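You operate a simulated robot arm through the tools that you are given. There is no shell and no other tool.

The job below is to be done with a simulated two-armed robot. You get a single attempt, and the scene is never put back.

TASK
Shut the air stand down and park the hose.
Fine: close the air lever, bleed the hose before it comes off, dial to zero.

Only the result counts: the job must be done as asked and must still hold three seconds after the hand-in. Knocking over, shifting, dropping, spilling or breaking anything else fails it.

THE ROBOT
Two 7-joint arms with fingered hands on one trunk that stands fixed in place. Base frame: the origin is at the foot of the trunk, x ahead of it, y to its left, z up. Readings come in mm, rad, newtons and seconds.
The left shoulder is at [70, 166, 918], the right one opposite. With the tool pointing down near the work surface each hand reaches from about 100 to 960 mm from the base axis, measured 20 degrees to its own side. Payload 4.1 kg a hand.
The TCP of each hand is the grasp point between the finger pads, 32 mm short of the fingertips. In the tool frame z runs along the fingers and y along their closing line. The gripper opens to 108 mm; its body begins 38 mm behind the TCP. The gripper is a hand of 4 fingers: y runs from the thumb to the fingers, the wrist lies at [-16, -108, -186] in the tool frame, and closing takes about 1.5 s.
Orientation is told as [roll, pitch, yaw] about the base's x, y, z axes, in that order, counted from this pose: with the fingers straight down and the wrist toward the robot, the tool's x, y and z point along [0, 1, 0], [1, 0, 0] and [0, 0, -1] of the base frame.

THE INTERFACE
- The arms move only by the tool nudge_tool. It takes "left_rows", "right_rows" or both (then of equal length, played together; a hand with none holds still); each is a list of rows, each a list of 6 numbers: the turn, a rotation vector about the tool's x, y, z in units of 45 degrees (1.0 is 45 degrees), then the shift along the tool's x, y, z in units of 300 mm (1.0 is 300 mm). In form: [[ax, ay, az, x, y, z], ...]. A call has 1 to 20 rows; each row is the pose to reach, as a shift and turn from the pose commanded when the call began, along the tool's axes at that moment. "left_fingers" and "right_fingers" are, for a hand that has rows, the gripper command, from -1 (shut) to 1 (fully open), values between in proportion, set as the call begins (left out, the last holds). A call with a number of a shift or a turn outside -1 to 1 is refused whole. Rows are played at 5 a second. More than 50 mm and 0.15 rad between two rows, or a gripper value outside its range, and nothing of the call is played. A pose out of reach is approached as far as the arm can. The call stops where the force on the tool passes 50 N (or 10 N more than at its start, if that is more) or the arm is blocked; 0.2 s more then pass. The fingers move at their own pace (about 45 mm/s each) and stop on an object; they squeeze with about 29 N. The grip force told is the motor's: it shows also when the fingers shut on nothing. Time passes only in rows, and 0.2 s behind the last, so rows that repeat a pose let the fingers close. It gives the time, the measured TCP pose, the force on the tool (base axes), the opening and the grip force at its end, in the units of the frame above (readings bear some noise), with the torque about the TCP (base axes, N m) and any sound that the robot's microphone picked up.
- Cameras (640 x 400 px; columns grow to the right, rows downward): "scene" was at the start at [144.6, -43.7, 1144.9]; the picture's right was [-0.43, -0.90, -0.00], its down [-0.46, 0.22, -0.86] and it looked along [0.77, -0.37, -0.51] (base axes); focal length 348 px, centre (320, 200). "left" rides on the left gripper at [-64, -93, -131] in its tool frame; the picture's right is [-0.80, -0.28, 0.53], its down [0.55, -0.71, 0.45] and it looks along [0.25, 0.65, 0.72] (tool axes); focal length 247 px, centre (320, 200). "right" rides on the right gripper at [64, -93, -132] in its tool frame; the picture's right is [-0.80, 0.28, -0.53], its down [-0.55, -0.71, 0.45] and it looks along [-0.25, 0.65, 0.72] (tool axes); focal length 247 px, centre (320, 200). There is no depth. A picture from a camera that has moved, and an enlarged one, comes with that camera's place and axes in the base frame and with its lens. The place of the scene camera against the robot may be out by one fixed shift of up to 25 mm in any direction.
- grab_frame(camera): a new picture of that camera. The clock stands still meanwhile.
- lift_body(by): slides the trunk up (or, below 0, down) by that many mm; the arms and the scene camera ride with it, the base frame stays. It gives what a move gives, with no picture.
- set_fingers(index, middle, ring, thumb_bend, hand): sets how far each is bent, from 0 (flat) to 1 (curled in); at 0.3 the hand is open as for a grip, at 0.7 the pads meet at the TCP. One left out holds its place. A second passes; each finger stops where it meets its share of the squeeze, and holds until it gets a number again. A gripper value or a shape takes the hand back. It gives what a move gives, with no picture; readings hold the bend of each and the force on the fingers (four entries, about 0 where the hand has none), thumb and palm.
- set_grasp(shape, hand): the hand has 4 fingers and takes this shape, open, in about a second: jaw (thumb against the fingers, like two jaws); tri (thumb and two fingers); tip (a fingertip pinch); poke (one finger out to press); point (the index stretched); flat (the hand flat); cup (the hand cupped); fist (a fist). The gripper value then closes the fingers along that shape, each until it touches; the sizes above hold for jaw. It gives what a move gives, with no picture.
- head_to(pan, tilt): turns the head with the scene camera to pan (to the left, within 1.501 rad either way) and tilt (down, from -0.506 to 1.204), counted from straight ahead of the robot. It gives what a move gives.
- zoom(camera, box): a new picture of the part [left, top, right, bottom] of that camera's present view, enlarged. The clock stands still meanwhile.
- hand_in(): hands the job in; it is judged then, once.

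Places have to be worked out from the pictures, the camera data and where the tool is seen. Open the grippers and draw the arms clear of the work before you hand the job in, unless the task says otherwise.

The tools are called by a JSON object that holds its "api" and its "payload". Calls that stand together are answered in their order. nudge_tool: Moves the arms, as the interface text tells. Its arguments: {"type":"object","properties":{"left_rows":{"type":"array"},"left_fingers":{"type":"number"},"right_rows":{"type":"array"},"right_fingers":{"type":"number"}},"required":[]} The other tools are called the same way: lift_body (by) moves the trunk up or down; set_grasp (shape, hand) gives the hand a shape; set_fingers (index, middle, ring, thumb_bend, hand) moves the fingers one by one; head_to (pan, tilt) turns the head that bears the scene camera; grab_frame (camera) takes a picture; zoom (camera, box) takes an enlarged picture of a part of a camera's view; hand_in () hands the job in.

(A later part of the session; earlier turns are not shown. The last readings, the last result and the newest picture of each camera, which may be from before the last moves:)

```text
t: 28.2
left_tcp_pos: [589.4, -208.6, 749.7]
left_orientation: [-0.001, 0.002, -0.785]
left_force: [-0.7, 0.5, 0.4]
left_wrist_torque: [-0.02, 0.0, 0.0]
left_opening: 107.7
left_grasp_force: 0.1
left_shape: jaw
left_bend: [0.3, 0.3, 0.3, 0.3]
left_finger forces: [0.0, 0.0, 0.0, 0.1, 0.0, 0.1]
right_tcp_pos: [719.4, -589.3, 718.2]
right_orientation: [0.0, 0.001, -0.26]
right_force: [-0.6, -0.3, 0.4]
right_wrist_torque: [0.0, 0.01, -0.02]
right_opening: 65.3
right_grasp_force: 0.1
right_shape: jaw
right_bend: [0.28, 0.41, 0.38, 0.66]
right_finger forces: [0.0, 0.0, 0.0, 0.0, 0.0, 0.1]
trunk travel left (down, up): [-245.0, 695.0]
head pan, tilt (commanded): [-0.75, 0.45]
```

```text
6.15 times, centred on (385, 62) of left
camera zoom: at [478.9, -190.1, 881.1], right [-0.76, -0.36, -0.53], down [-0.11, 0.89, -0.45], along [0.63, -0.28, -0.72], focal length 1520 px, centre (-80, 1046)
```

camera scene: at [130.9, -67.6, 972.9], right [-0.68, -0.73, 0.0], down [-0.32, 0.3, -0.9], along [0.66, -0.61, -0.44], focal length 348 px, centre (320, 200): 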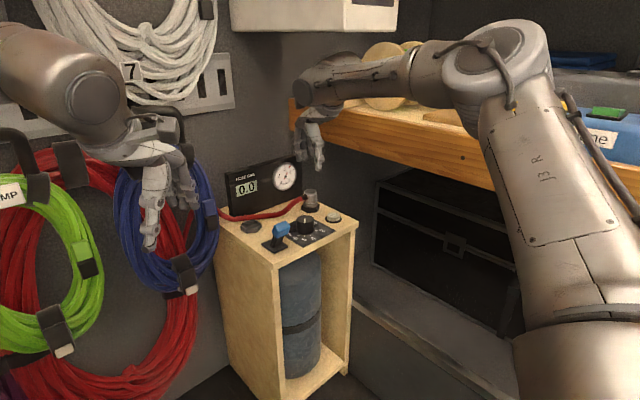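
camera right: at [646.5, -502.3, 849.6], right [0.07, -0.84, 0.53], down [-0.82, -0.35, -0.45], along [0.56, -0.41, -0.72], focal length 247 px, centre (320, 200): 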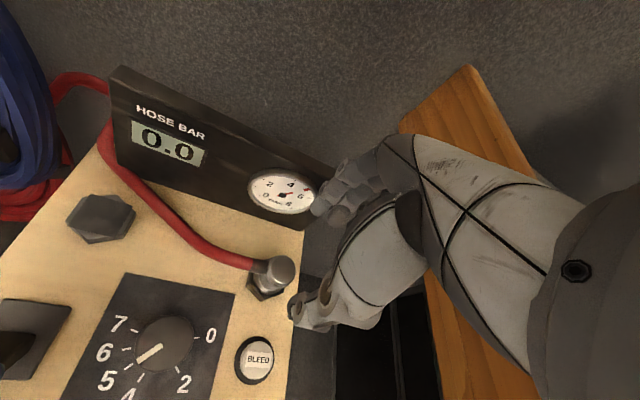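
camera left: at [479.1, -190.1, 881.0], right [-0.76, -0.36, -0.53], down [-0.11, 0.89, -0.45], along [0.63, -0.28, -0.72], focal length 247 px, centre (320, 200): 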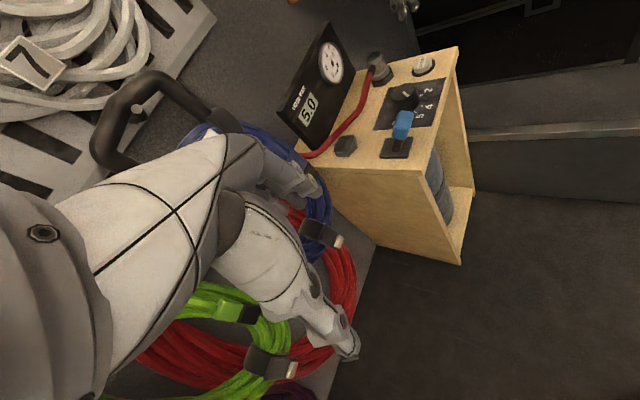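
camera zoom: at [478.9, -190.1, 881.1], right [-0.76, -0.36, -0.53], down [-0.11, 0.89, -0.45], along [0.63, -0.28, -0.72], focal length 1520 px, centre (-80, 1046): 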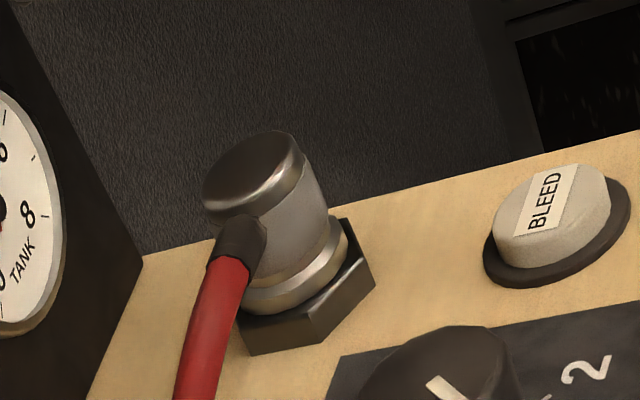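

Coupling axis is about [722,-591] with its top near z=620; the hand at [719,-589] is straddling it. I descend to just above it and check alignment.

{"api": "nudge_tool", "payload": {"right_rows": [[0, 0, 0, 0, 0, 0.07], [0, 0, 0, 0, 0.005, 0.14], [0, 0, 0, 0, 0.007, 0.2]]}}

{"api": "zoom", "payload": {"camera": "right", "box": [180, 150, 400, 350]}}

{"api": "zoom", "payload": {"camera": "scene", "box": [270, 120, 370, 240]}}

{"api": "zoom", "payload": {"camera": "left", "box": [330, 10, 450, 110]}}

```text
t: 29.0
left_tcp_pos: [589.4, -209.3, 750.7]
left_orientation: [0.0, -0.002, -0.787]
left_force: [0.3, 0.3, -0.5]
left_wrist_torque: [0.02, -0.05, -0.02]
left_opening: 107.6
left_grasp_force: 0.0
left_shape: jaw
left_bend: [0.3, 0.3, 0.3, 0.3]
left_finger forces: [0.1, 0.0, 0.2, 0.1, 0.0, 0.0]
right_tcp_pos: [720.6, -587.7, 658.5]
right_orientation: [0.0, -0.001, -0.264]
right_force: [0.0, -0.1, -1.0]
right_wrist_torque: [0.01, 0.02, 0.0]
right_opening: 65.0
right_grasp_force: 0.1
right_shape: jaw
right_bend: [0.28, 0.41, 0.38, 0.66]
right_finger forces: [0.1, 0.0, 0.0, 0.0, 0.0, 0.0]
trunk travel left (down, up): [-245.0, 695.0]
head pan, tilt (commanded): [-0.75, 0.45]
```

```text
2.00 times, centred on (290, 250) of right
camera zoom: at [649.0, -502.9, 789.8], right [0.07, -0.84, 0.53], down [-0.82, -0.35, -0.45], along [0.56, -0.41, -0.72], focal length 494 px, centre (380, 100)
```

zoom: 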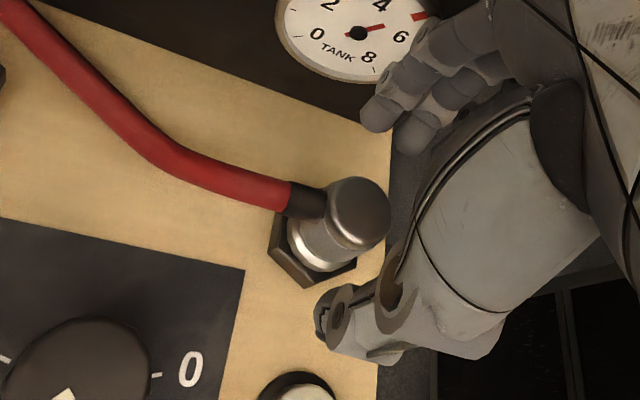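

```text
3.33 times, centred on (320, 180) of scene
camera zoom: at [130.8, -67.4, 973.0], right [-0.68, -0.73, 0.0], down [-0.32, 0.3, -0.9], along [0.66, -0.61, -0.44], focal length 1159 px, centre (320, 267)
```

zoom: 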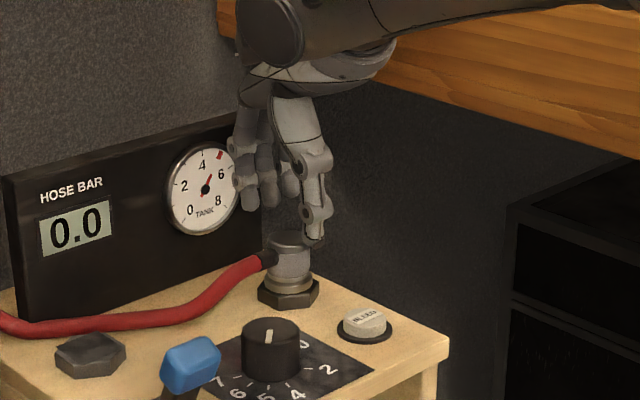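

```text
4.00 times, centred on (390, 60) of left
camera zoom: at [478.9, -189.9, 881.2], right [-0.76, -0.36, -0.53], down [-0.11, 0.89, -0.45], along [0.63, -0.28, -0.72], focal length 988 px, centre (40, 760)
```

zoom: 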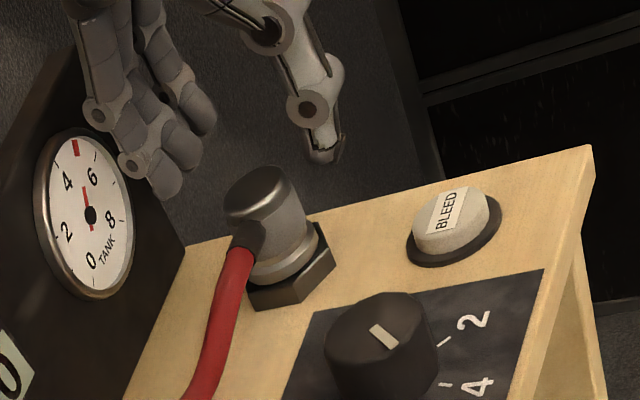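

The open hand is slightly asymmetric (thumb ≈34 mm, fingers ≈50 mm from the TCP) but both clear the coupling. I descend to z≈613, shifting 4 mm back for thumb clearance.

{"api": "nudge_tool", "payload": {"right_rows": [[0, 0, 0, 0, -0.013, 0.04], [0, 0, 0, 0, -0.013, 0.08], [0, 0, 0, 0, -0.013, 0.12], [0, 0, 0, 0, -0.013, 0.15]]}}

{"api": "zoom", "payload": {"camera": "right", "box": [180, 150, 400, 350]}}

{"api": "zoom", "payload": {"camera": "scene", "box": [270, 120, 370, 240]}}

{"api": "zoom", "payload": {"camera": "left", "box": [330, 10, 450, 110]}}

```text
t: 30.0
left_tcp_pos: [589.5, -209.4, 750.8]
left_orientation: [0.0, -0.001, -0.786]
left_force: [0.3, 0.0, 0.6]
left_wrist_torque: [-0.02, -0.02, -0.02]
left_opening: 107.8
left_grasp_force: 0.0
left_shape: jaw
left_bend: [0.3, 0.3, 0.3, 0.3]
left_finger forces: [0.1, 0.1, 0.0, 0.0, 0.1, 0.0]
right_tcp_pos: [717.7, -588.2, 614.8]
right_orientation: [0.0, 0.001, -0.262]
right_force: [1.0, 0.8, -0.5]
right_wrist_torque: [-0.02, 0.0, -0.03]
right_opening: 65.0
right_grasp_force: 0.0
right_shape: jaw
right_bend: [0.28, 0.41, 0.38, 0.66]
right_finger forces: [0.0, 0.0, 0.0, 0.0, 0.1, 0.1]
trunk travel left (down, up): [-245.0, 695.0]
head pan, tilt (commanded): [-0.75, 0.45]
```

```text
2.00 times, centred on (290, 250) of right
camera zoom: at [644.4, -502.1, 745.0], right [0.07, -0.84, 0.53], down [-0.82, -0.35, -0.45], along [0.56, -0.41, -0.72], focal length 494 px, centre (380, 100)
```

zoom: 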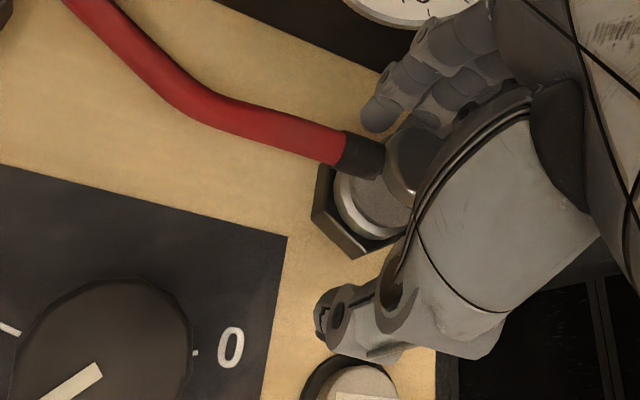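

```text
3.33 times, centred on (320, 180) of scene
camera zoom: at [130.7, -67.4, 973.0], right [-0.68, -0.73, 0.0], down [-0.32, 0.3, -0.9], along [0.66, -0.61, -0.44], focal length 1159 px, centre (320, 267)
```

zoom: 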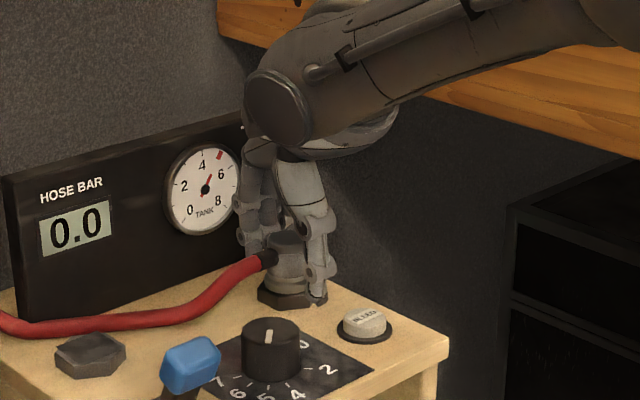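

```text
4.00 times, centred on (390, 60) of left
camera zoom: at [478.8, -189.9, 881.3], right [-0.76, -0.36, -0.53], down [-0.11, 0.89, -0.45], along [0.63, -0.28, -0.72], focal length 988 px, centre (40, 760)
```

zoom: 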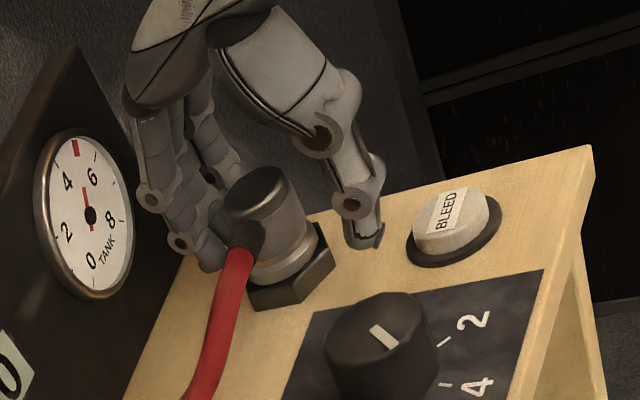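

The coupling is between thumb and fingers with clearance on both sides. I close the hand on it and let the fingers settle.

{"api": "nudge_tool", "payload": {"right_rows": [[0, 0, 0, 0, 0, 0], [0, 0, 0, 0, 0, 0], [0, 0, 0, 0, 0, 0], [0, 0, 0, 0, 0, 0], [0, 0, 0, 0, 0, 0], [0, 0, 0, 0, 0, 0], [0, 0, 0, 0, 0, 0], [0, 0, 0, 0, 0, 0], [0, 0, 0, 0, 0, 0]], "right_fingers": -1}}

{"api": "zoom", "payload": {"camera": "right", "box": [180, 150, 400, 350]}}

{"api": "zoom", "payload": {"camera": "left", "box": [330, 10, 450, 110]}}

{"api": "zoom", "payload": {"camera": "scene", "box": [270, 120, 370, 240]}}

```text
t: 32.0
left_tcp_pos: [590.2, -210.6, 750.1]
left_orientation: [0.0, 0.001, -0.787]
left_force: [-0.7, 0.5, -0.3]
left_wrist_torque: [-0.02, -0.01, -0.03]
left_opening: 107.6
left_grasp_force: 0.0
left_shape: jaw
left_bend: [0.3, 0.3, 0.3, 0.3]
left_finger forces: [0.0, 0.0, 0.0, 0.0, 0.0, 0.0]
right_tcp_pos: [718.5, -588.8, 614.8]
right_orientation: [0.0, -0.001, -0.263]
right_force: [0.3, 0.1, -0.9]
right_wrist_torque: [0.0, 0.01, 0.0]
right_opening: 17.9
right_grasp_force: 29.5
right_shape: jaw
right_bend: [0.74, 0.43, 0.5, 0.63]
right_finger forces: [11.3, 10.4, 7.1, 0.1, 22.5, 0.0]
trunk travel left (down, up): [-245.0, 695.0]
head pan, tilt (commanded): [-0.75, 0.45]
heard: snap
```

```text
2.00 times, centred on (290, 250) of right
camera zoom: at [644.5, -502.3, 745.3], right [0.07, -0.84, 0.53], down [-0.82, -0.35, -0.45], along [0.56, -0.41, -0.72], focal length 494 px, centre (380, 100)
```

zoom: 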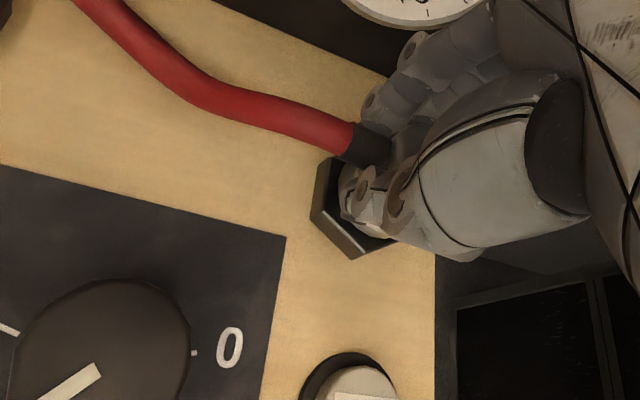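

```text
4.00 times, centred on (390, 60) of left
camera zoom: at [478.8, -190.0, 881.3], right [-0.76, -0.36, -0.53], down [-0.11, 0.89, -0.45], along [0.63, -0.28, -0.72], focal length 988 px, centre (40, 760)
```

zoom: 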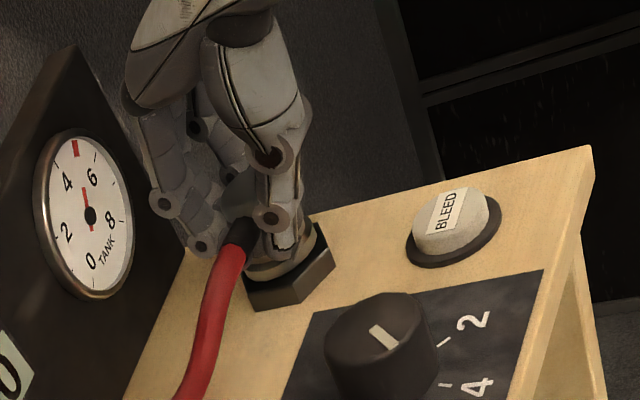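

```text
3.33 times, centred on (320, 180) of scene
camera zoom: at [130.8, -67.4, 973.0], right [-0.68, -0.73, 0.0], down [-0.32, 0.3, -0.9], along [0.66, -0.61, -0.44], focal length 1159 px, centre (320, 267)
```

zoom: 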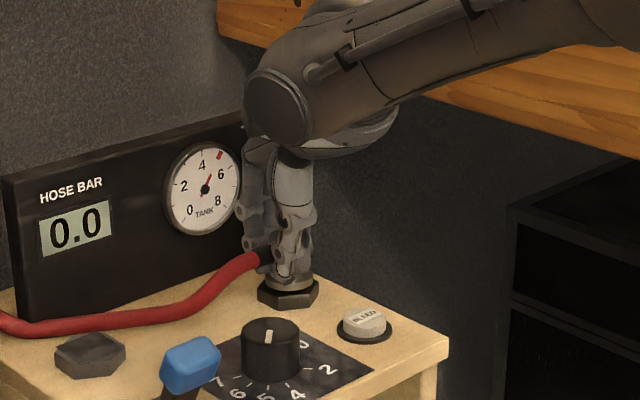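

The hand grips firmly (thumb 22 N, fingers 7–11 N) and a snap was heard, perhaps the coupling's latch. I lift straight up slowly and watch the force.

{"api": "nudge_tool", "payload": {"right_rows": [[0, 0, 0, 0, 0, -0.01], [0, 0, 0, 0, 0, -0.025], [0, 0, 0, 0, 0, -0.04], [0, 0, 0, 0, 0, -0.06], [0, 0, 0, 0, 0, -0.08], [0, 0, 0, 0, 0, -0.1]]}}

{"api": "zoom", "payload": {"camera": "right", "box": [180, 150, 400, 350]}}

{"api": "zoom", "payload": {"camera": "left", "box": [330, 10, 450, 110]}}

{"api": "zoom", "payload": {"camera": "scene", "box": [200, 120, 370, 260]}}

```text
t: 33.4
left_tcp_pos: [589.7, -209.1, 749.7]
left_orientation: [-0.001, 0.0, -0.785]
left_force: [0.4, -0.1, 0.0]
left_wrist_torque: [0.01, 0.03, -0.03]
left_opening: 107.7
left_grasp_force: 0.1
left_shape: jaw
left_bend: [0.3, 0.3, 0.3, 0.3]
left_finger forces: [0.1, 0.0, 0.0, 0.0, 0.0, 0.0]
right_tcp_pos: [717.6, -588.9, 643.7]
right_orientation: [0.0, 0.001, -0.261]
right_force: [-0.5, 0.3, -1.6]
right_wrist_torque: [0.01, 0.01, -0.02]
right_opening: 18.4
right_grasp_force: 29.3
right_shape: jaw
right_bend: [0.74, 0.43, 0.5, 0.63]
right_finger forces: [11.3, 10.4, 7.3, 0.0, 22.5, 0.0]
trunk travel left (down, up): [-245.0, 695.0]
head pan, tilt (commanded): [-0.75, 0.45]
```

```text
2.00 times, centred on (290, 250) of right
camera zoom: at [644.6, -502.0, 774.8], right [0.07, -0.84, 0.53], down [-0.82, -0.35, -0.45], along [0.56, -0.41, -0.72], focal length 494 px, centre (380, 100)
```

zoom: 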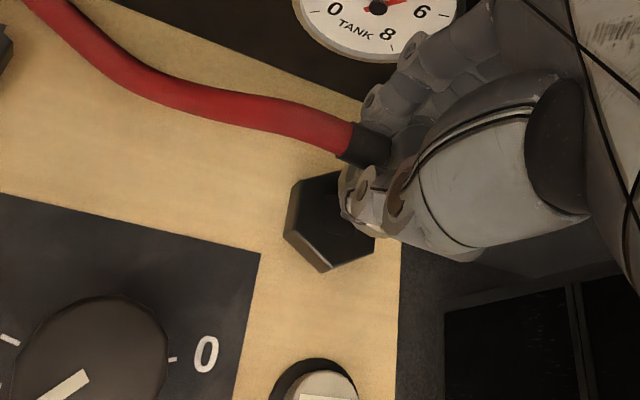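

```text
4.00 times, centred on (390, 60) of left
camera zoom: at [478.8, -189.9, 881.3], right [-0.76, -0.36, -0.53], down [-0.11, 0.89, -0.45], along [0.63, -0.28, -0.72], focal length 988 px, centre (40, 760)
```

zoom: 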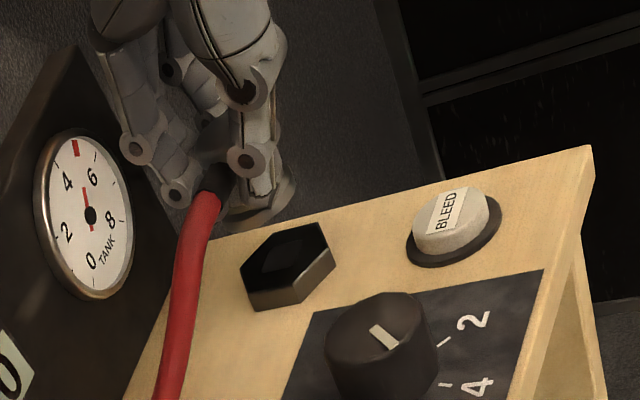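

```text
2.86 times, centred on (285, 190) of scene
camera zoom: at [130.7, -67.4, 973.0], right [-0.68, -0.73, 0.0], down [-0.32, 0.3, -0.9], along [0.66, -0.61, -0.44], focal length 994 px, centre (420, 229)
```

zoom: 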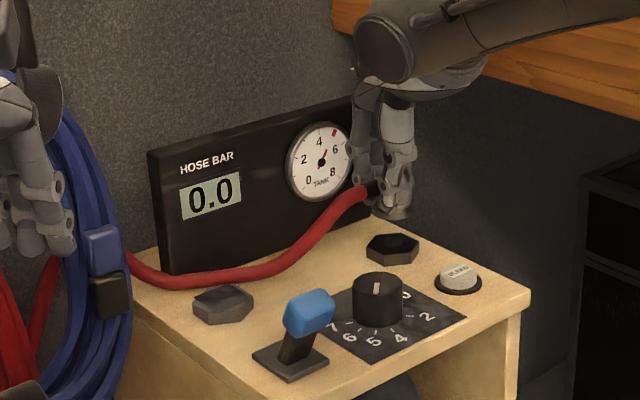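

The coupling lifted off freely, revealing that the outlet hex has a recessed socket. I'll look at both sockets and the coupling's underside closely.

{"api": "zoom", "payload": {"camera": "left", "box": [375, 40, 420, 95]}}

{"api": "zoom", "payload": {"camera": "scene", "box": [310, 165, 345, 205]}}

{"api": "zoom", "payload": {"camera": "scene", "box": [235, 205, 275, 240]}}

{"api": "zoom", "payload": {"camera": "left", "box": [325, 120, 370, 165]}}

```text
7.27 times, centred on (398, 68) of left
camera zoom: at [478.8, -189.9, 881.3], right [-0.76, -0.36, -0.53], down [-0.11, 0.89, -0.45], along [0.63, -0.28, -0.72], focal length 1796 px, centre (-244, 1164)
```

zoom: 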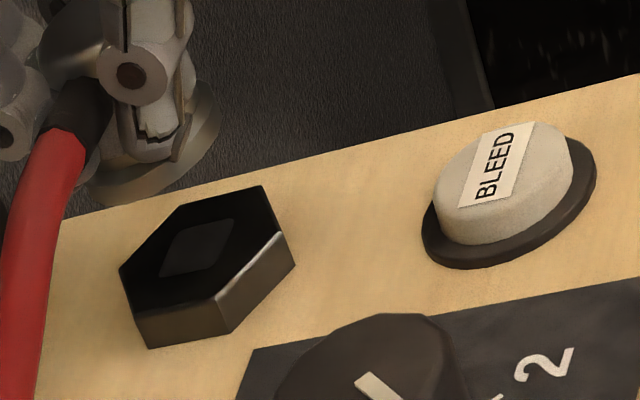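

```text
10.00 times, centred on (328, 185) of scene
camera zoom: at [130.7, -67.4, 973.0], right [-0.68, -0.73, 0.0], down [-0.32, 0.3, -0.9], along [0.66, -0.61, -0.44], focal length 3478 px, centre (245, 350)
```

zoom: 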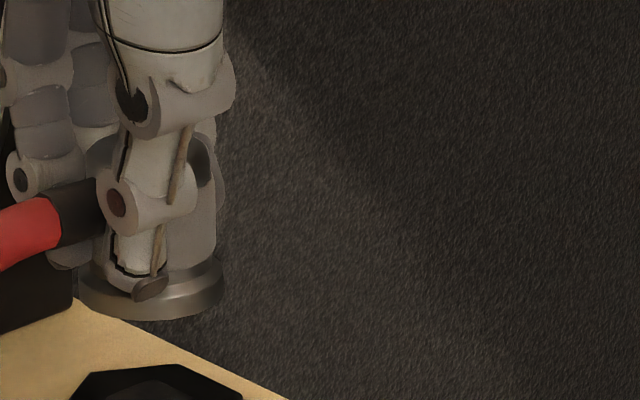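

```text
11.43 times, centred on (255, 222) of scene
camera zoom: at [130.7, -67.4, 973.0], right [-0.68, -0.73, 0.0], down [-0.32, 0.3, -0.9], along [0.66, -0.61, -0.44], focal length 3974 px, centre (1063, -57)
```

zoom: 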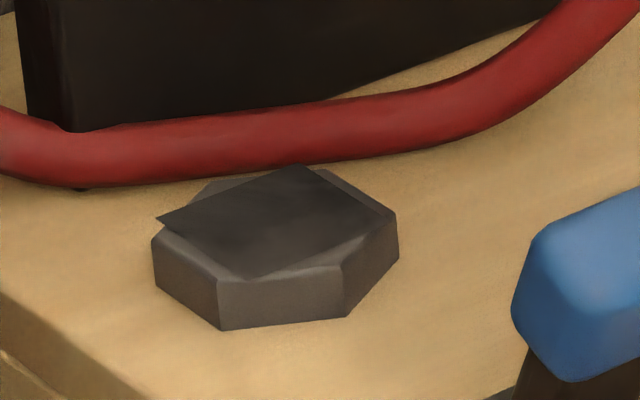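

```text
8.89 times, centred on (348, 142) of left
camera zoom: at [478.8, -189.9, 881.3], right [-0.76, -0.36, -0.53], down [-0.11, 0.89, -0.45], along [0.63, -0.28, -0.72], focal length 2195 px, centre (76, 711)
```

zoom: 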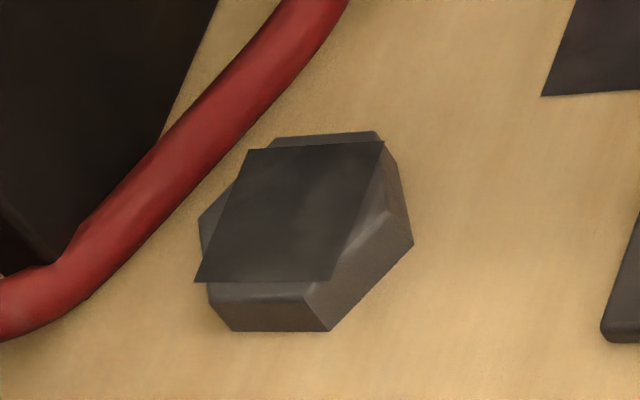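

Both hexes look like matching seats; the outlet centre is ≈[727,-597] and the park ≈[749,-429], an offset of about (+21,+168). I raise the coupling a bit more and carry it across towards the park hex, keeping the same orientation.

{"api": "nudge_tool", "payload": {"right_rows": [[0, 0, 0, 0, 0, -0.06], [0, 0, 0, 0.06, -0.008, -0.1], [0, 0, 0, 0.15, -0.02, -0.1], [0, 0, 0, 0.24, -0.033, -0.1], [0, 0, 0, 0.33, -0.045, -0.1], [0, 0, 0, 0.42, -0.058, -0.1], [0, 0, 0, 0.5, -0.069, -0.1], [0, 0, 0, 0.559, -0.077, -0.1]]}}

{"api": "grab_frame", "payload": {"camera": "scene"}}

{"api": "grab_frame", "payload": {"camera": "left"}}

{"api": "grab_frame", "payload": {"camera": "right"}}

```text
t: 35.2
left_tcp_pos: [589.5, -209.0, 749.3]
left_orientation: [0.0, 0.001, -0.784]
left_force: [-0.1, 0.3, 0.5]
left_wrist_torque: [-0.03, -0.06, 0.0]
left_opening: 107.9
left_grasp_force: 0.0
left_shape: jaw
left_bend: [0.3, 0.3, 0.3, 0.3]
left_finger forces: [0.1, 0.1, 0.1, 0.0, 0.0, 0.0]
right_tcp_pos: [739.1, -420.7, 674.2]
right_orientation: [-0.001, 0.0, -0.263]
right_force: [0.0, 0.4, -0.1]
right_wrist_torque: [0.01, 0.0, 0.0]
right_opening: 17.9
right_grasp_force: 28.8
right_shape: jaw
right_bend: [0.74, 0.43, 0.5, 0.63]
right_finger forces: [11.5, 10.5, 8.1, 0.0, 22.7, 0.0]
trunk travel left (down, up): [-245.0, 695.0]
head pan, tilt (commanded): [-0.75, 0.45]
```

```text
taken
camera scene: at [130.8, -67.4, 973.0], right [-0.68, -0.73, 0.0], down [-0.32, 0.3, -0.9], along [0.66, -0.61, -0.44], focal length 348 px, centre (320, 200)
```

scene: 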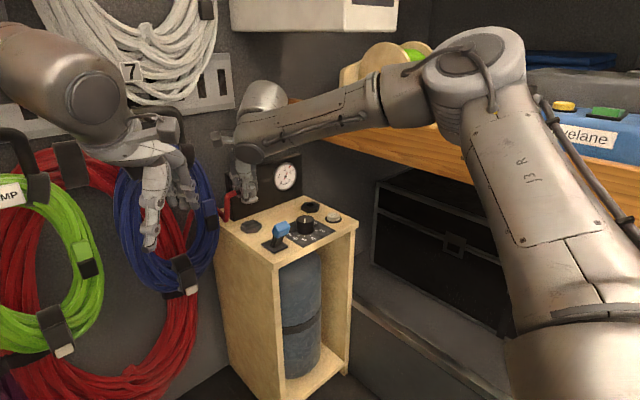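

```text
taken
camera left: at [478.9, -189.9, 881.2], right [-0.76, -0.36, -0.53], down [-0.11, 0.89, -0.45], along [0.63, -0.28, -0.72], focal length 247 px, centre (320, 200)
```

left: 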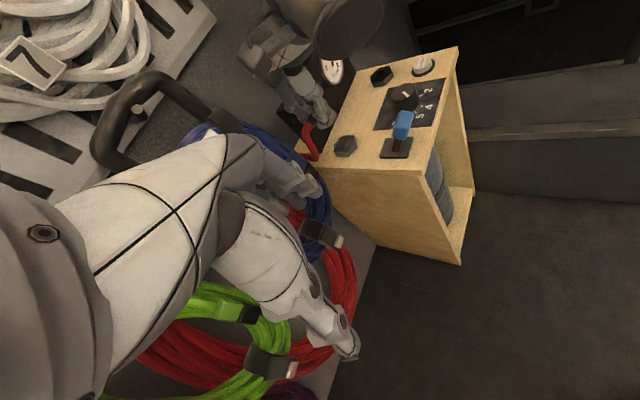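

```text
taken
camera right: at [666.0, -333.9, 804.6], right [0.07, -0.84, 0.53], down [-0.82, -0.35, -0.45], along [0.56, -0.41, -0.72], focal length 247 px, centre (320, 200)
```

right: 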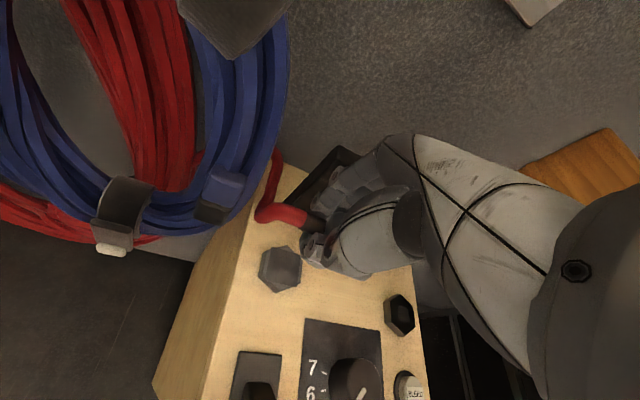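

The coupling is held above the park area. I'll zoom in from all three views to check alignment of its axis with the hex.

{"api": "zoom", "payload": {"camera": "right", "box": [220, 150, 400, 310]}}

{"api": "zoom", "payload": {"camera": "scene", "box": [200, 130, 330, 250]}}

{"api": "zoom", "payload": {"camera": "left", "box": [250, 40, 400, 180]}}

```text
2.50 times, centred on (310, 230) of right
camera zoom: at [666.0, -333.9, 804.6], right [0.07, -0.84, 0.53], down [-0.82, -0.35, -0.45], along [0.56, -0.41, -0.72], focal length 617 px, centre (345, 125)
```

zoom: 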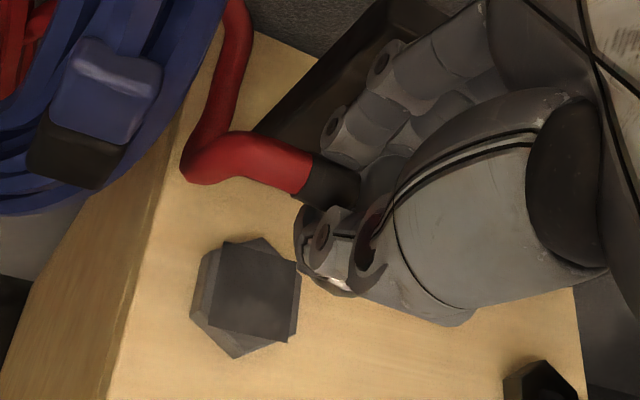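

```text
3.33 times, centred on (265, 190) of scene
camera zoom: at [130.8, -67.4, 973.0], right [-0.68, -0.73, 0.0], down [-0.32, 0.3, -0.9], along [0.66, -0.61, -0.44], focal length 1159 px, centre (503, 233)
```

zoom: 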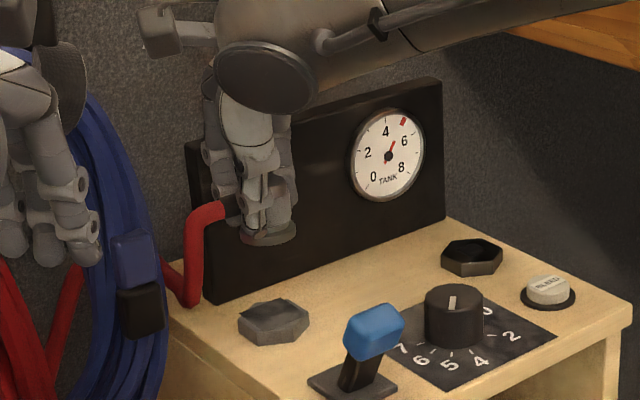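

```text
2.86 times, centred on (325, 110) of left
camera zoom: at [478.9, -189.9, 881.2], right [-0.76, -0.36, -0.53], down [-0.11, 0.89, -0.45], along [0.63, -0.28, -0.72], focal length 706 px, centre (306, 457)
```

zoom: 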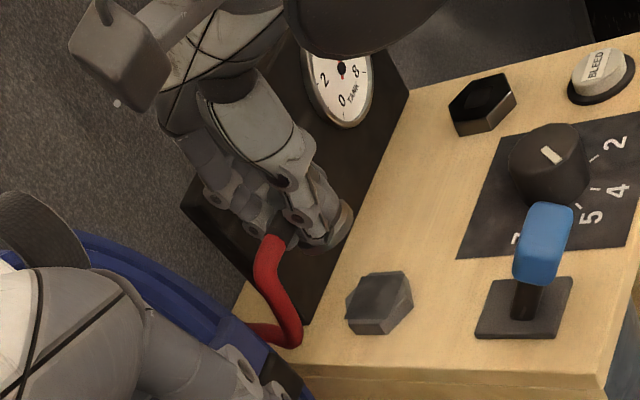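

By both scene and right camera the coupling axis is at ≈[750,-431], matching the hex centre ≈[750,-430]. I lower it to a few millimetres above the seat.

{"api": "nudge_tool", "payload": {"right_rows": [[0, 0, 0, 0, 0, 0.05], [0, 0, 0, 0, 0, 0.1], [0, 0, 0, 0, 0, 0.14], [0, 0, 0, 0, 0, 0.172]]}}

{"api": "zoom", "payload": {"camera": "scene", "box": [220, 170, 300, 250]}}

{"api": "zoom", "payload": {"camera": "left", "box": [300, 90, 380, 170]}}

{"api": "zoom", "payload": {"camera": "right", "box": [220, 150, 400, 310]}}

```text
t: 36.2
left_tcp_pos: [590.4, -210.7, 748.8]
left_orientation: [0.0, 0.0, -0.786]
left_force: [0.3, 0.9, -0.2]
left_wrist_torque: [0.04, 0.01, 0.01]
left_opening: 107.8
left_grasp_force: 0.1
left_shape: jaw
left_bend: [0.3, 0.3, 0.3, 0.3]
left_finger forces: [0.0, 0.0, 0.0, 0.2, 0.0, 0.1]
right_tcp_pos: [729.5, -423.1, 626.1]
right_orientation: [-0.001, 0.0, -0.262]
right_force: [0.0, -0.7, -0.3]
right_wrist_torque: [0.0, 0.03, 0.0]
right_opening: 18.1
right_grasp_force: 28.6
right_shape: jaw
right_bend: [0.74, 0.43, 0.5, 0.63]
right_finger forces: [11.6, 10.6, 8.1, 0.0, 22.6, 0.0]
right hand out of reach, approached as far as the arm can: row 2, 3, 4
trunk travel left (down, up): [-245.0, 695.0]
head pan, tilt (commanded): [-0.75, 0.45]
```

```text
5.00 times, centred on (260, 210) of scene
camera zoom: at [130.8, -67.4, 973.0], right [-0.68, -0.73, 0.0], down [-0.32, 0.3, -0.9], along [0.66, -0.61, -0.44], focal length 1739 px, centre (620, 150)
```

zoom: 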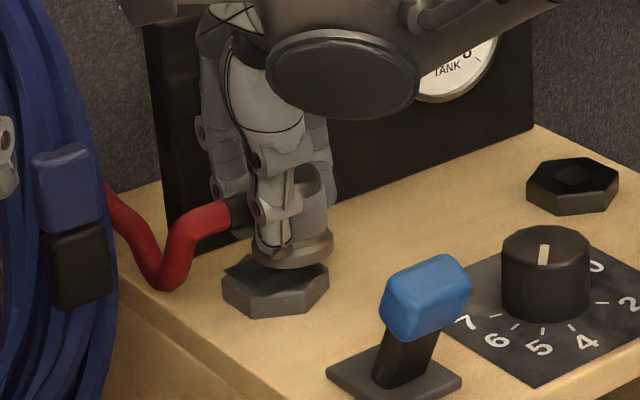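

```text
5.00 times, centred on (340, 130) of left
camera zoom: at [478.9, -189.9, 881.2], right [-0.76, -0.36, -0.53], down [-0.11, 0.89, -0.45], along [0.63, -0.28, -0.72], focal length 1235 px, centre (220, 550)
```

zoom: 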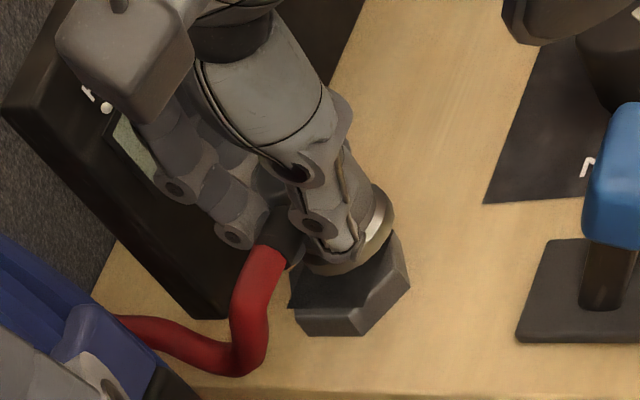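

```text
2.50 times, centred on (310, 230) of right
camera zoom: at [655.6, -336.7, 756.5], right [0.07, -0.84, 0.53], down [-0.82, -0.35, -0.45], along [0.56, -0.41, -0.72], focal length 617 px, centre (345, 125)
```

zoom: 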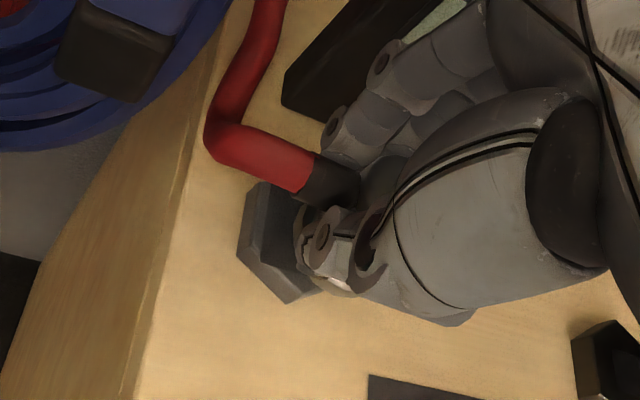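

The arm hit its reach limit again at this height (stopped at [729,-423,626], coupling not yet on the seat). I'll raise the hand 75 mm, restore the lateral position, and lower the trunk by another 80 mm.

{"api": "nudge_tool", "payload": {"right_rows": [[0, 0, 0, 0.0, 0.0, -0.08], [0, 0, 0, 0.008, 0.015, -0.165], [0, 0, 0, 0.016, 0.029, -0.25]]}}

{"api": "lift_body", "payload": {"by": -60}}

{"api": "grab_frame", "payload": {"camera": "scene"}}

{"api": "grab_frame", "payload": {"camera": "left"}}

```text
t: 37.0
left_tcp_pos: [588.9, -209.6, 750.6]
left_orientation: [0.0, 0.0, -0.784]
left_force: [0.2, -0.2, -0.6]
left_wrist_torque: [0.01, -0.01, 0.01]
left_opening: 107.8
left_grasp_force: 0.0
left_shape: jaw
left_bend: [0.3, 0.3, 0.3, 0.3]
left_finger forces: [0.0, 0.0, 0.0, 0.0, 0.0, 0.1]
right_tcp_pos: [736.9, -419.7, 700.6]
right_orientation: [-0.003, 0.0, -0.262]
right_force: [0.0, -0.3, -0.7]
right_wrist_torque: [0.0, 0.01, -0.02]
right_opening: 17.9
right_grasp_force: 28.9
right_shape: jaw
right_bend: [0.74, 0.43, 0.5, 0.63]
right_finger forces: [11.6, 10.5, 8.3, 0.1, 22.6, 0.0]
trunk travel left (down, up): [-245.0, 695.0]
head pan, tilt (commanded): [-0.75, 0.45]
```

```text
t: 38.0
left_tcp_pos: [589.9, -209.5, 689.9]
left_orientation: [0.0, 0.0, -0.785]
left_force: [0.3, 0.0, -0.6]
left_wrist_torque: [0.0, -0.01, 0.0]
left_opening: 107.7
left_grasp_force: 0.1
left_shape: jaw
left_bend: [0.3, 0.3, 0.3, 0.3]
left_finger forces: [0.0, 0.1, 0.1, 0.1, 0.0, 0.0]
right_tcp_pos: [737.8, -420.0, 640.7]
right_orientation: [0.0, 0.0, -0.262]
right_force: [0.2, -0.1, -0.5]
right_wrist_torque: [0.03, 0.0, -0.01]
right_opening: 17.8
right_grasp_force: 28.9
right_shape: jaw
right_bend: [0.74, 0.43, 0.5, 0.63]
right_finger forces: [11.6, 10.6, 8.2, 0.0, 22.6, 0.0]
trunk travel left (down, up): [-185.0, 755.0]
head pan, tilt (commanded): [-0.75, 0.45]
```

```text
taken
camera scene: at [130.4, -67.2, 913.1], right [-0.68, -0.73, 0.0], down [-0.32, 0.3, -0.9], along [0.66, -0.61, -0.44], focal length 348 px, centre (320, 200)
```

scene: 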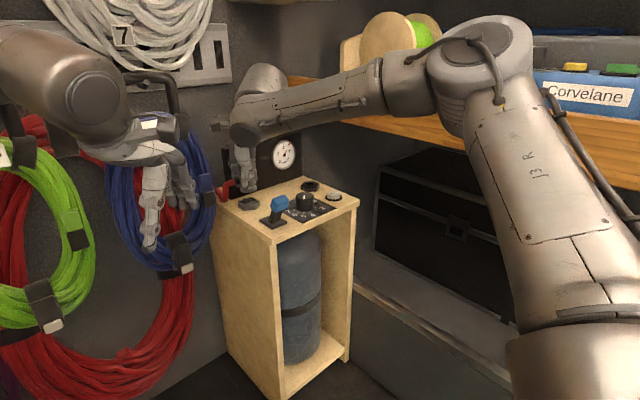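

```text
taken
camera left: at [478.5, -189.8, 821.6], right [-0.76, -0.36, -0.53], down [-0.11, 0.89, -0.45], along [0.64, -0.28, -0.72], focal length 247 px, centre (320, 200)
```

left: 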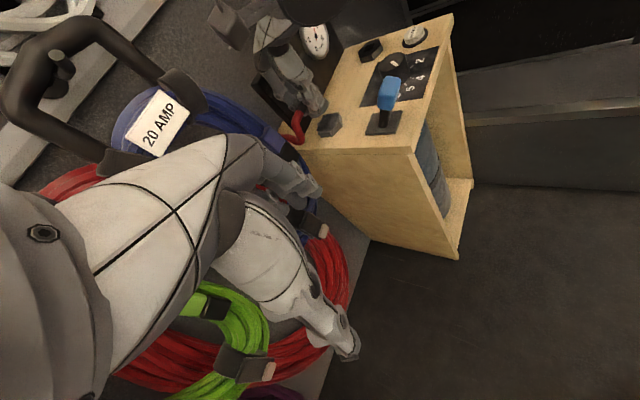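

Clear everywhere. I now lower the coupling to z≈620, a few millimetres above the seat, and look.

{"api": "nudge_tool", "payload": {"right_rows": [[0, 0, 0, 0, 0.003, 0.03], [0, 0, 0, 0, 0.005, 0.055], [0, 0, 0, 0, 0.005, 0.068]]}}

{"api": "zoom", "payload": {"camera": "scene", "box": [215, 155, 295, 235]}}

{"api": "zoom", "payload": {"camera": "left", "box": [280, 60, 370, 160]}}

{"api": "zoom", "payload": {"camera": "right", "box": [220, 150, 400, 310]}}

```text
t: 38.8
left_tcp_pos: [590.3, -209.2, 689.2]
left_orientation: [0.001, 0.003, -0.784]
left_force: [-0.4, 0.4, 0.0]
left_wrist_torque: [0.02, 0.01, -0.02]
left_opening: 107.6
left_grasp_force: 0.0
left_shape: jaw
left_bend: [0.3, 0.3, 0.3, 0.3]
left_finger forces: [0.1, 0.0, 0.1, 0.1, 0.0, 0.0]
right_tcp_pos: [739.9, -420.3, 620.5]
right_orientation: [-0.001, 0.002, -0.263]
right_force: [-1.1, 0.0, -1.3]
right_wrist_torque: [0.03, 0.0, -0.03]
right_opening: 17.9
right_grasp_force: 28.7
right_shape: jaw
right_bend: [0.74, 0.43, 0.5, 0.63]
right_finger forces: [11.6, 10.6, 8.3, 0.0, 22.4, 0.0]
trunk travel left (down, up): [-185.0, 755.0]
head pan, tilt (commanded): [-0.75, 0.45]
```

```text
5.00 times, centred on (255, 195) of scene
camera zoom: at [130.7, -67.4, 913.0], right [-0.68, -0.73, 0.0], down [-0.32, 0.3, -0.9], along [0.66, -0.61, -0.44], focal length 1739 px, centre (645, 225)
```

zoom: 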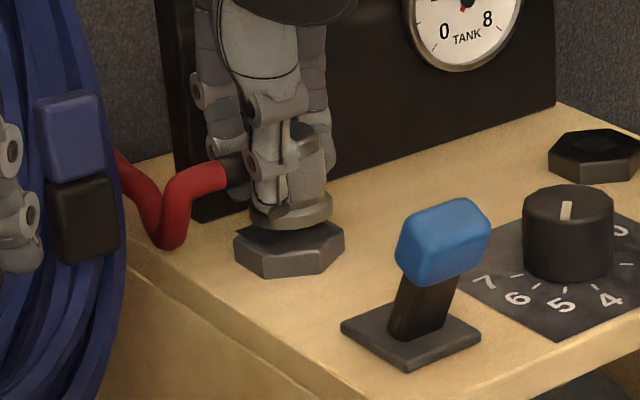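

```text
4.00 times, centred on (325, 110) of left
camera zoom: at [478.8, -189.9, 821.2], right [-0.76, -0.36, -0.53], down [-0.11, 0.89, -0.45], along [0.63, -0.28, -0.72], focal length 988 px, centre (300, 560)
```

zoom: 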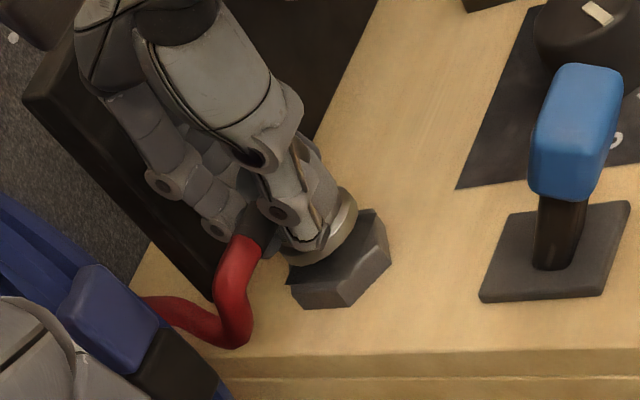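

```text
2.50 times, centred on (310, 230) of right
camera zoom: at [666.6, -334.6, 751.2], right [0.07, -0.84, 0.53], down [-0.82, -0.35, -0.45], along [0.56, -0.41, -0.72], focal length 617 px, centre (345, 125)
```

zoom: 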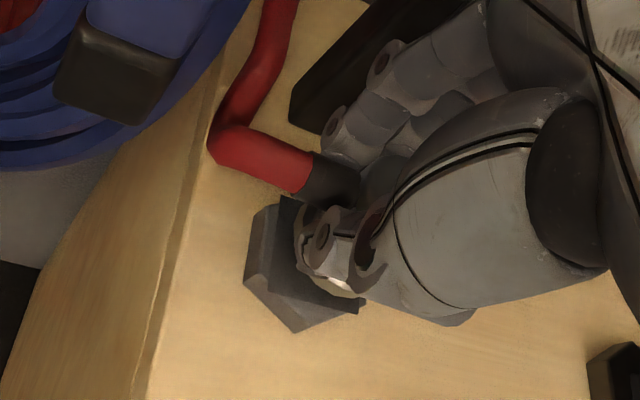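

The coupling is close to the seat. I'll zoom tightly on the flange/hex interface from each camera to verify the centring before seating it.

{"api": "zoom", "payload": {"camera": "scene", "box": [240, 190, 265, 215]}}

{"api": "zoom", "payload": {"camera": "left", "box": [310, 95, 350, 140]}}

{"api": "zoom", "payload": {"camera": "right", "box": [260, 210, 340, 290]}}

```text
16.00 times, centred on (252, 202) of scene
camera zoom: at [130.7, -67.4, 913.0], right [-0.68, -0.73, 0.0], down [-0.32, 0.3, -0.9], along [0.66, -0.61, -0.44], focal length 5564 px, centre (1400, 160)
```

zoom: 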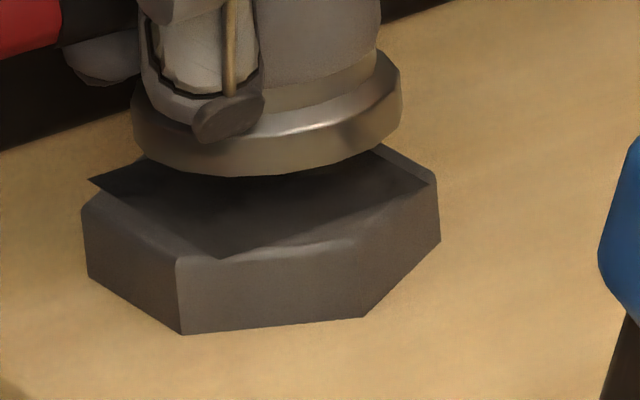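

```text
8.89 times, centred on (330, 118) of left
camera zoom: at [478.8, -189.9, 821.2], right [-0.76, -0.36, -0.53], down [-0.11, 0.89, -0.45], along [0.63, -0.28, -0.72], focal length 2195 px, centre (231, 933)
```

zoom: 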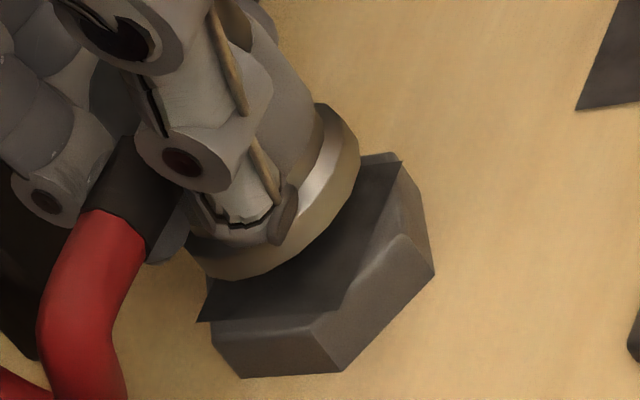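

```text
5.00 times, centred on (300, 250) of right
camera zoom: at [666.6, -334.6, 751.2], right [0.07, -0.84, 0.53], down [-0.82, -0.35, -0.45], along [0.56, -0.41, -0.72], focal length 1235 px, centre (420, -50)
```

zoom: 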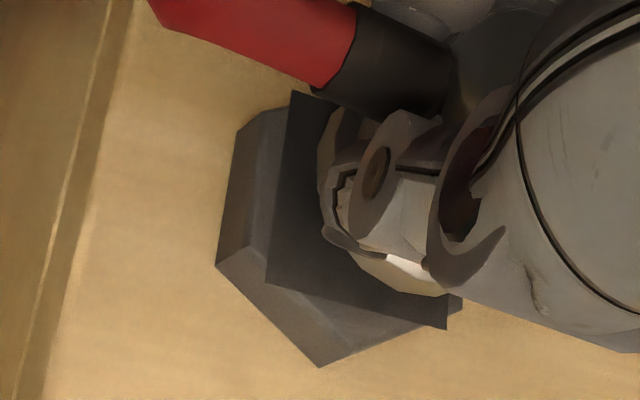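

From both scene and left views the flange centre sits over the hex centre to within ~1–2 mm, about 9 mm above the seat. I lower gently by 8 mm and watch for contact or a snap.

{"api": "nudge_tool", "payload": {"right_rows": [[0, 0, 0, 0, 0, 0.007], [0, 0, 0, 0, 0, 0.013], [0, 0, 0, 0, 0, 0.02], [0, 0, 0, 0, 0, 0.027]]}}

{"api": "zoom", "payload": {"camera": "scene", "box": [240, 190, 265, 215]}}

{"api": "zoom", "payload": {"camera": "left", "box": [310, 95, 350, 140]}}

```text
t: 39.8
left_tcp_pos: [589.2, -208.9, 689.5]
left_orientation: [-0.001, 0.0, -0.785]
left_force: [-0.1, 0.0, 0.5]
left_wrist_torque: [-0.02, 0.0, 0.01]
left_opening: 108.1
left_grasp_force: 0.0
left_shape: jaw
left_bend: [0.3, 0.3, 0.3, 0.3]
left_finger forces: [0.0, 0.1, 0.0, 0.0, 0.1, 0.0]
right_tcp_pos: [738.6, -420.1, 612.9]
right_orientation: [-0.001, -0.002, -0.262]
right_force: [-0.7, 0.0, 3.6]
right_wrist_torque: [-0.08, -0.11, -0.02]
right_opening: 17.9
right_grasp_force: 29.6
right_shape: jaw
right_bend: [0.75, 0.43, 0.5, 0.63]
right_finger forces: [11.7, 10.6, 8.3, 0.0, 22.7, 0.1]
trunk travel left (down, up): [-185.0, 755.0]
head pan, tilt (commanded): [-0.75, 0.45]
```

```text
16.00 times, centred on (252, 202) of scene
camera zoom: at [130.3, -67.1, 913.2], right [-0.68, -0.73, 0.0], down [-0.32, 0.3, -0.9], along [0.66, -0.61, -0.44], focal length 5564 px, centre (1400, 160)
```

zoom: 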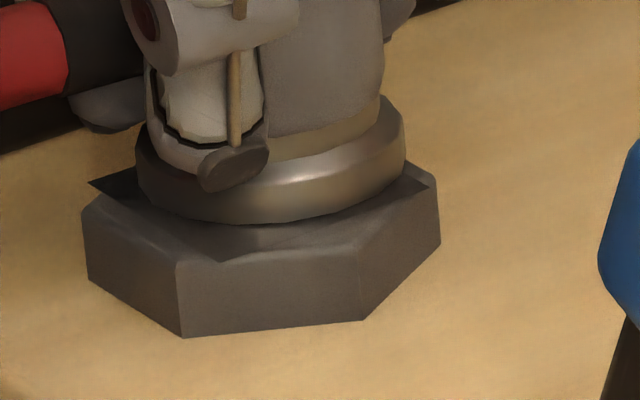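

```text
8.89 times, centred on (330, 118) of left
camera zoom: at [478.4, -189.7, 821.7], right [-0.76, -0.36, -0.53], down [-0.11, 0.89, -0.45], along [0.64, -0.28, -0.72], focal length 2195 px, centre (231, 933)
```

zoom: 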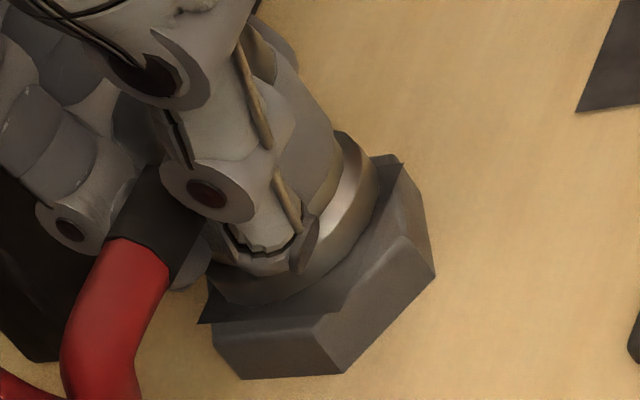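

Light contact (3.6 N, torque pointing to the fingertips on the hex's far edge) with the flange still ~3 mm above the seat – the fingertips limit further descent. I'll release here so the coupling settles the last few millimetres onto the seat, then press it down from above if needed.

{"api": "nudge_tool", "payload": {"right_rows": [[0, 0, 0, 0, 0, 0], [0, 0, 0, 0, 0, 0], [0, 0, 0, 0, 0, 0], [0, 0, 0, 0, 0, 0], [0, 0, 0, 0, 0, 0], [0, 0, 0, 0, 0, 0], [0, 0, 0, 0, 0, 0]], "right_fingers": 0.1}}

{"api": "zoom", "payload": {"camera": "scene", "box": [230, 170, 280, 220]}}

{"api": "zoom", "payload": {"camera": "left", "box": [290, 70, 360, 140]}}

{"api": "zoom", "payload": {"camera": "right", "box": [240, 190, 360, 300]}}

```text
t: 41.4
left_tcp_pos: [591.0, -210.1, 690.1]
left_orientation: [0.0, -0.001, -0.785]
left_force: [-0.7, 0.5, 0.7]
left_wrist_torque: [0.0, 0.04, 0.01]
left_opening: 107.4
left_grasp_force: 0.1
left_shape: jaw
left_bend: [0.3, 0.3, 0.3, 0.3]
left_finger forces: [0.1, 0.0, 0.0, 0.0, 0.0, 0.0]
right_tcp_pos: [739.0, -421.0, 613.2]
right_orientation: [0.0, 0.0, -0.263]
right_force: [0.3, -0.2, 0.9]
right_wrist_torque: [0.01, 0.0, -0.04]
right_opening: 58.9
right_grasp_force: 0.1
right_shape: jaw
right_bend: [0.74, 0.43, 0.4, 0.69]
right_finger forces: [0.0, 0.0, 0.1, 0.0, 0.0, 0.0]
trunk travel left (down, up): [-185.0, 755.0]
head pan, tilt (commanded): [-0.75, 0.45]
```

```text
8.00 times, centred on (255, 195) of scene
camera zoom: at [130.7, -67.3, 913.0], right [-0.68, -0.73, 0.0], down [-0.32, 0.3, -0.9], along [0.66, -0.61, -0.44], focal length 2782 px, centre (840, 240)
```

zoom: 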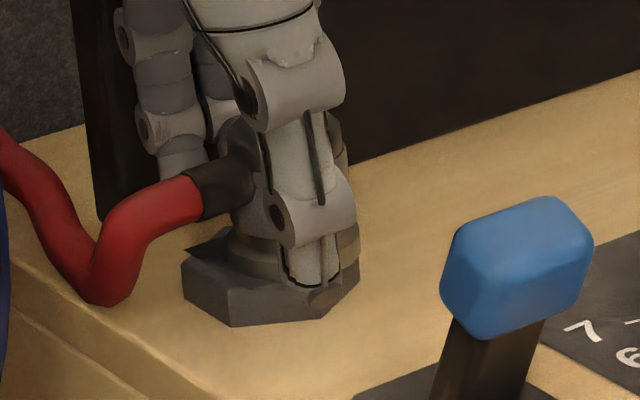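

```text
5.71 times, centred on (325, 105) of left
camera zoom: at [478.7, -189.8, 821.3], right [-0.76, -0.36, -0.53], down [-0.11, 0.89, -0.45], along [0.64, -0.28, -0.72], focal length 1411 px, centre (291, 743)
```

zoom: 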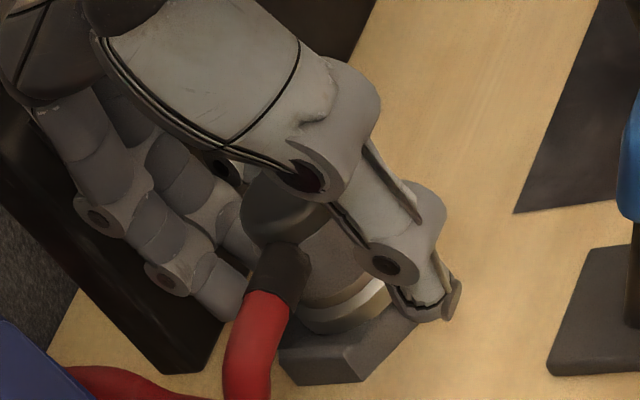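

```text
3.64 times, centred on (300, 245) of right
camera zoom: at [666.5, -334.7, 743.1], right [0.07, -0.84, 0.53], down [-0.82, -0.35, -0.45], along [0.56, -0.41, -0.72], focal length 898 px, centre (393, 36)
```

zoom: 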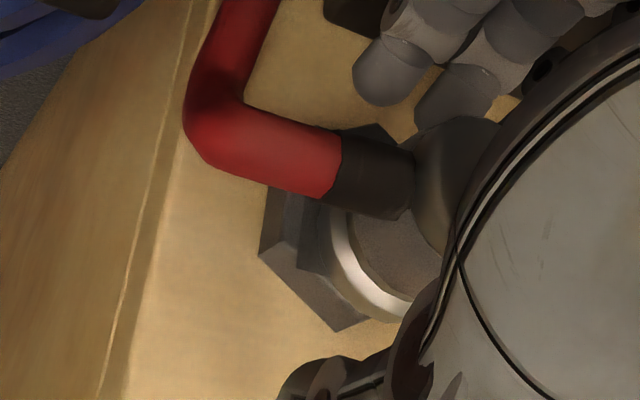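

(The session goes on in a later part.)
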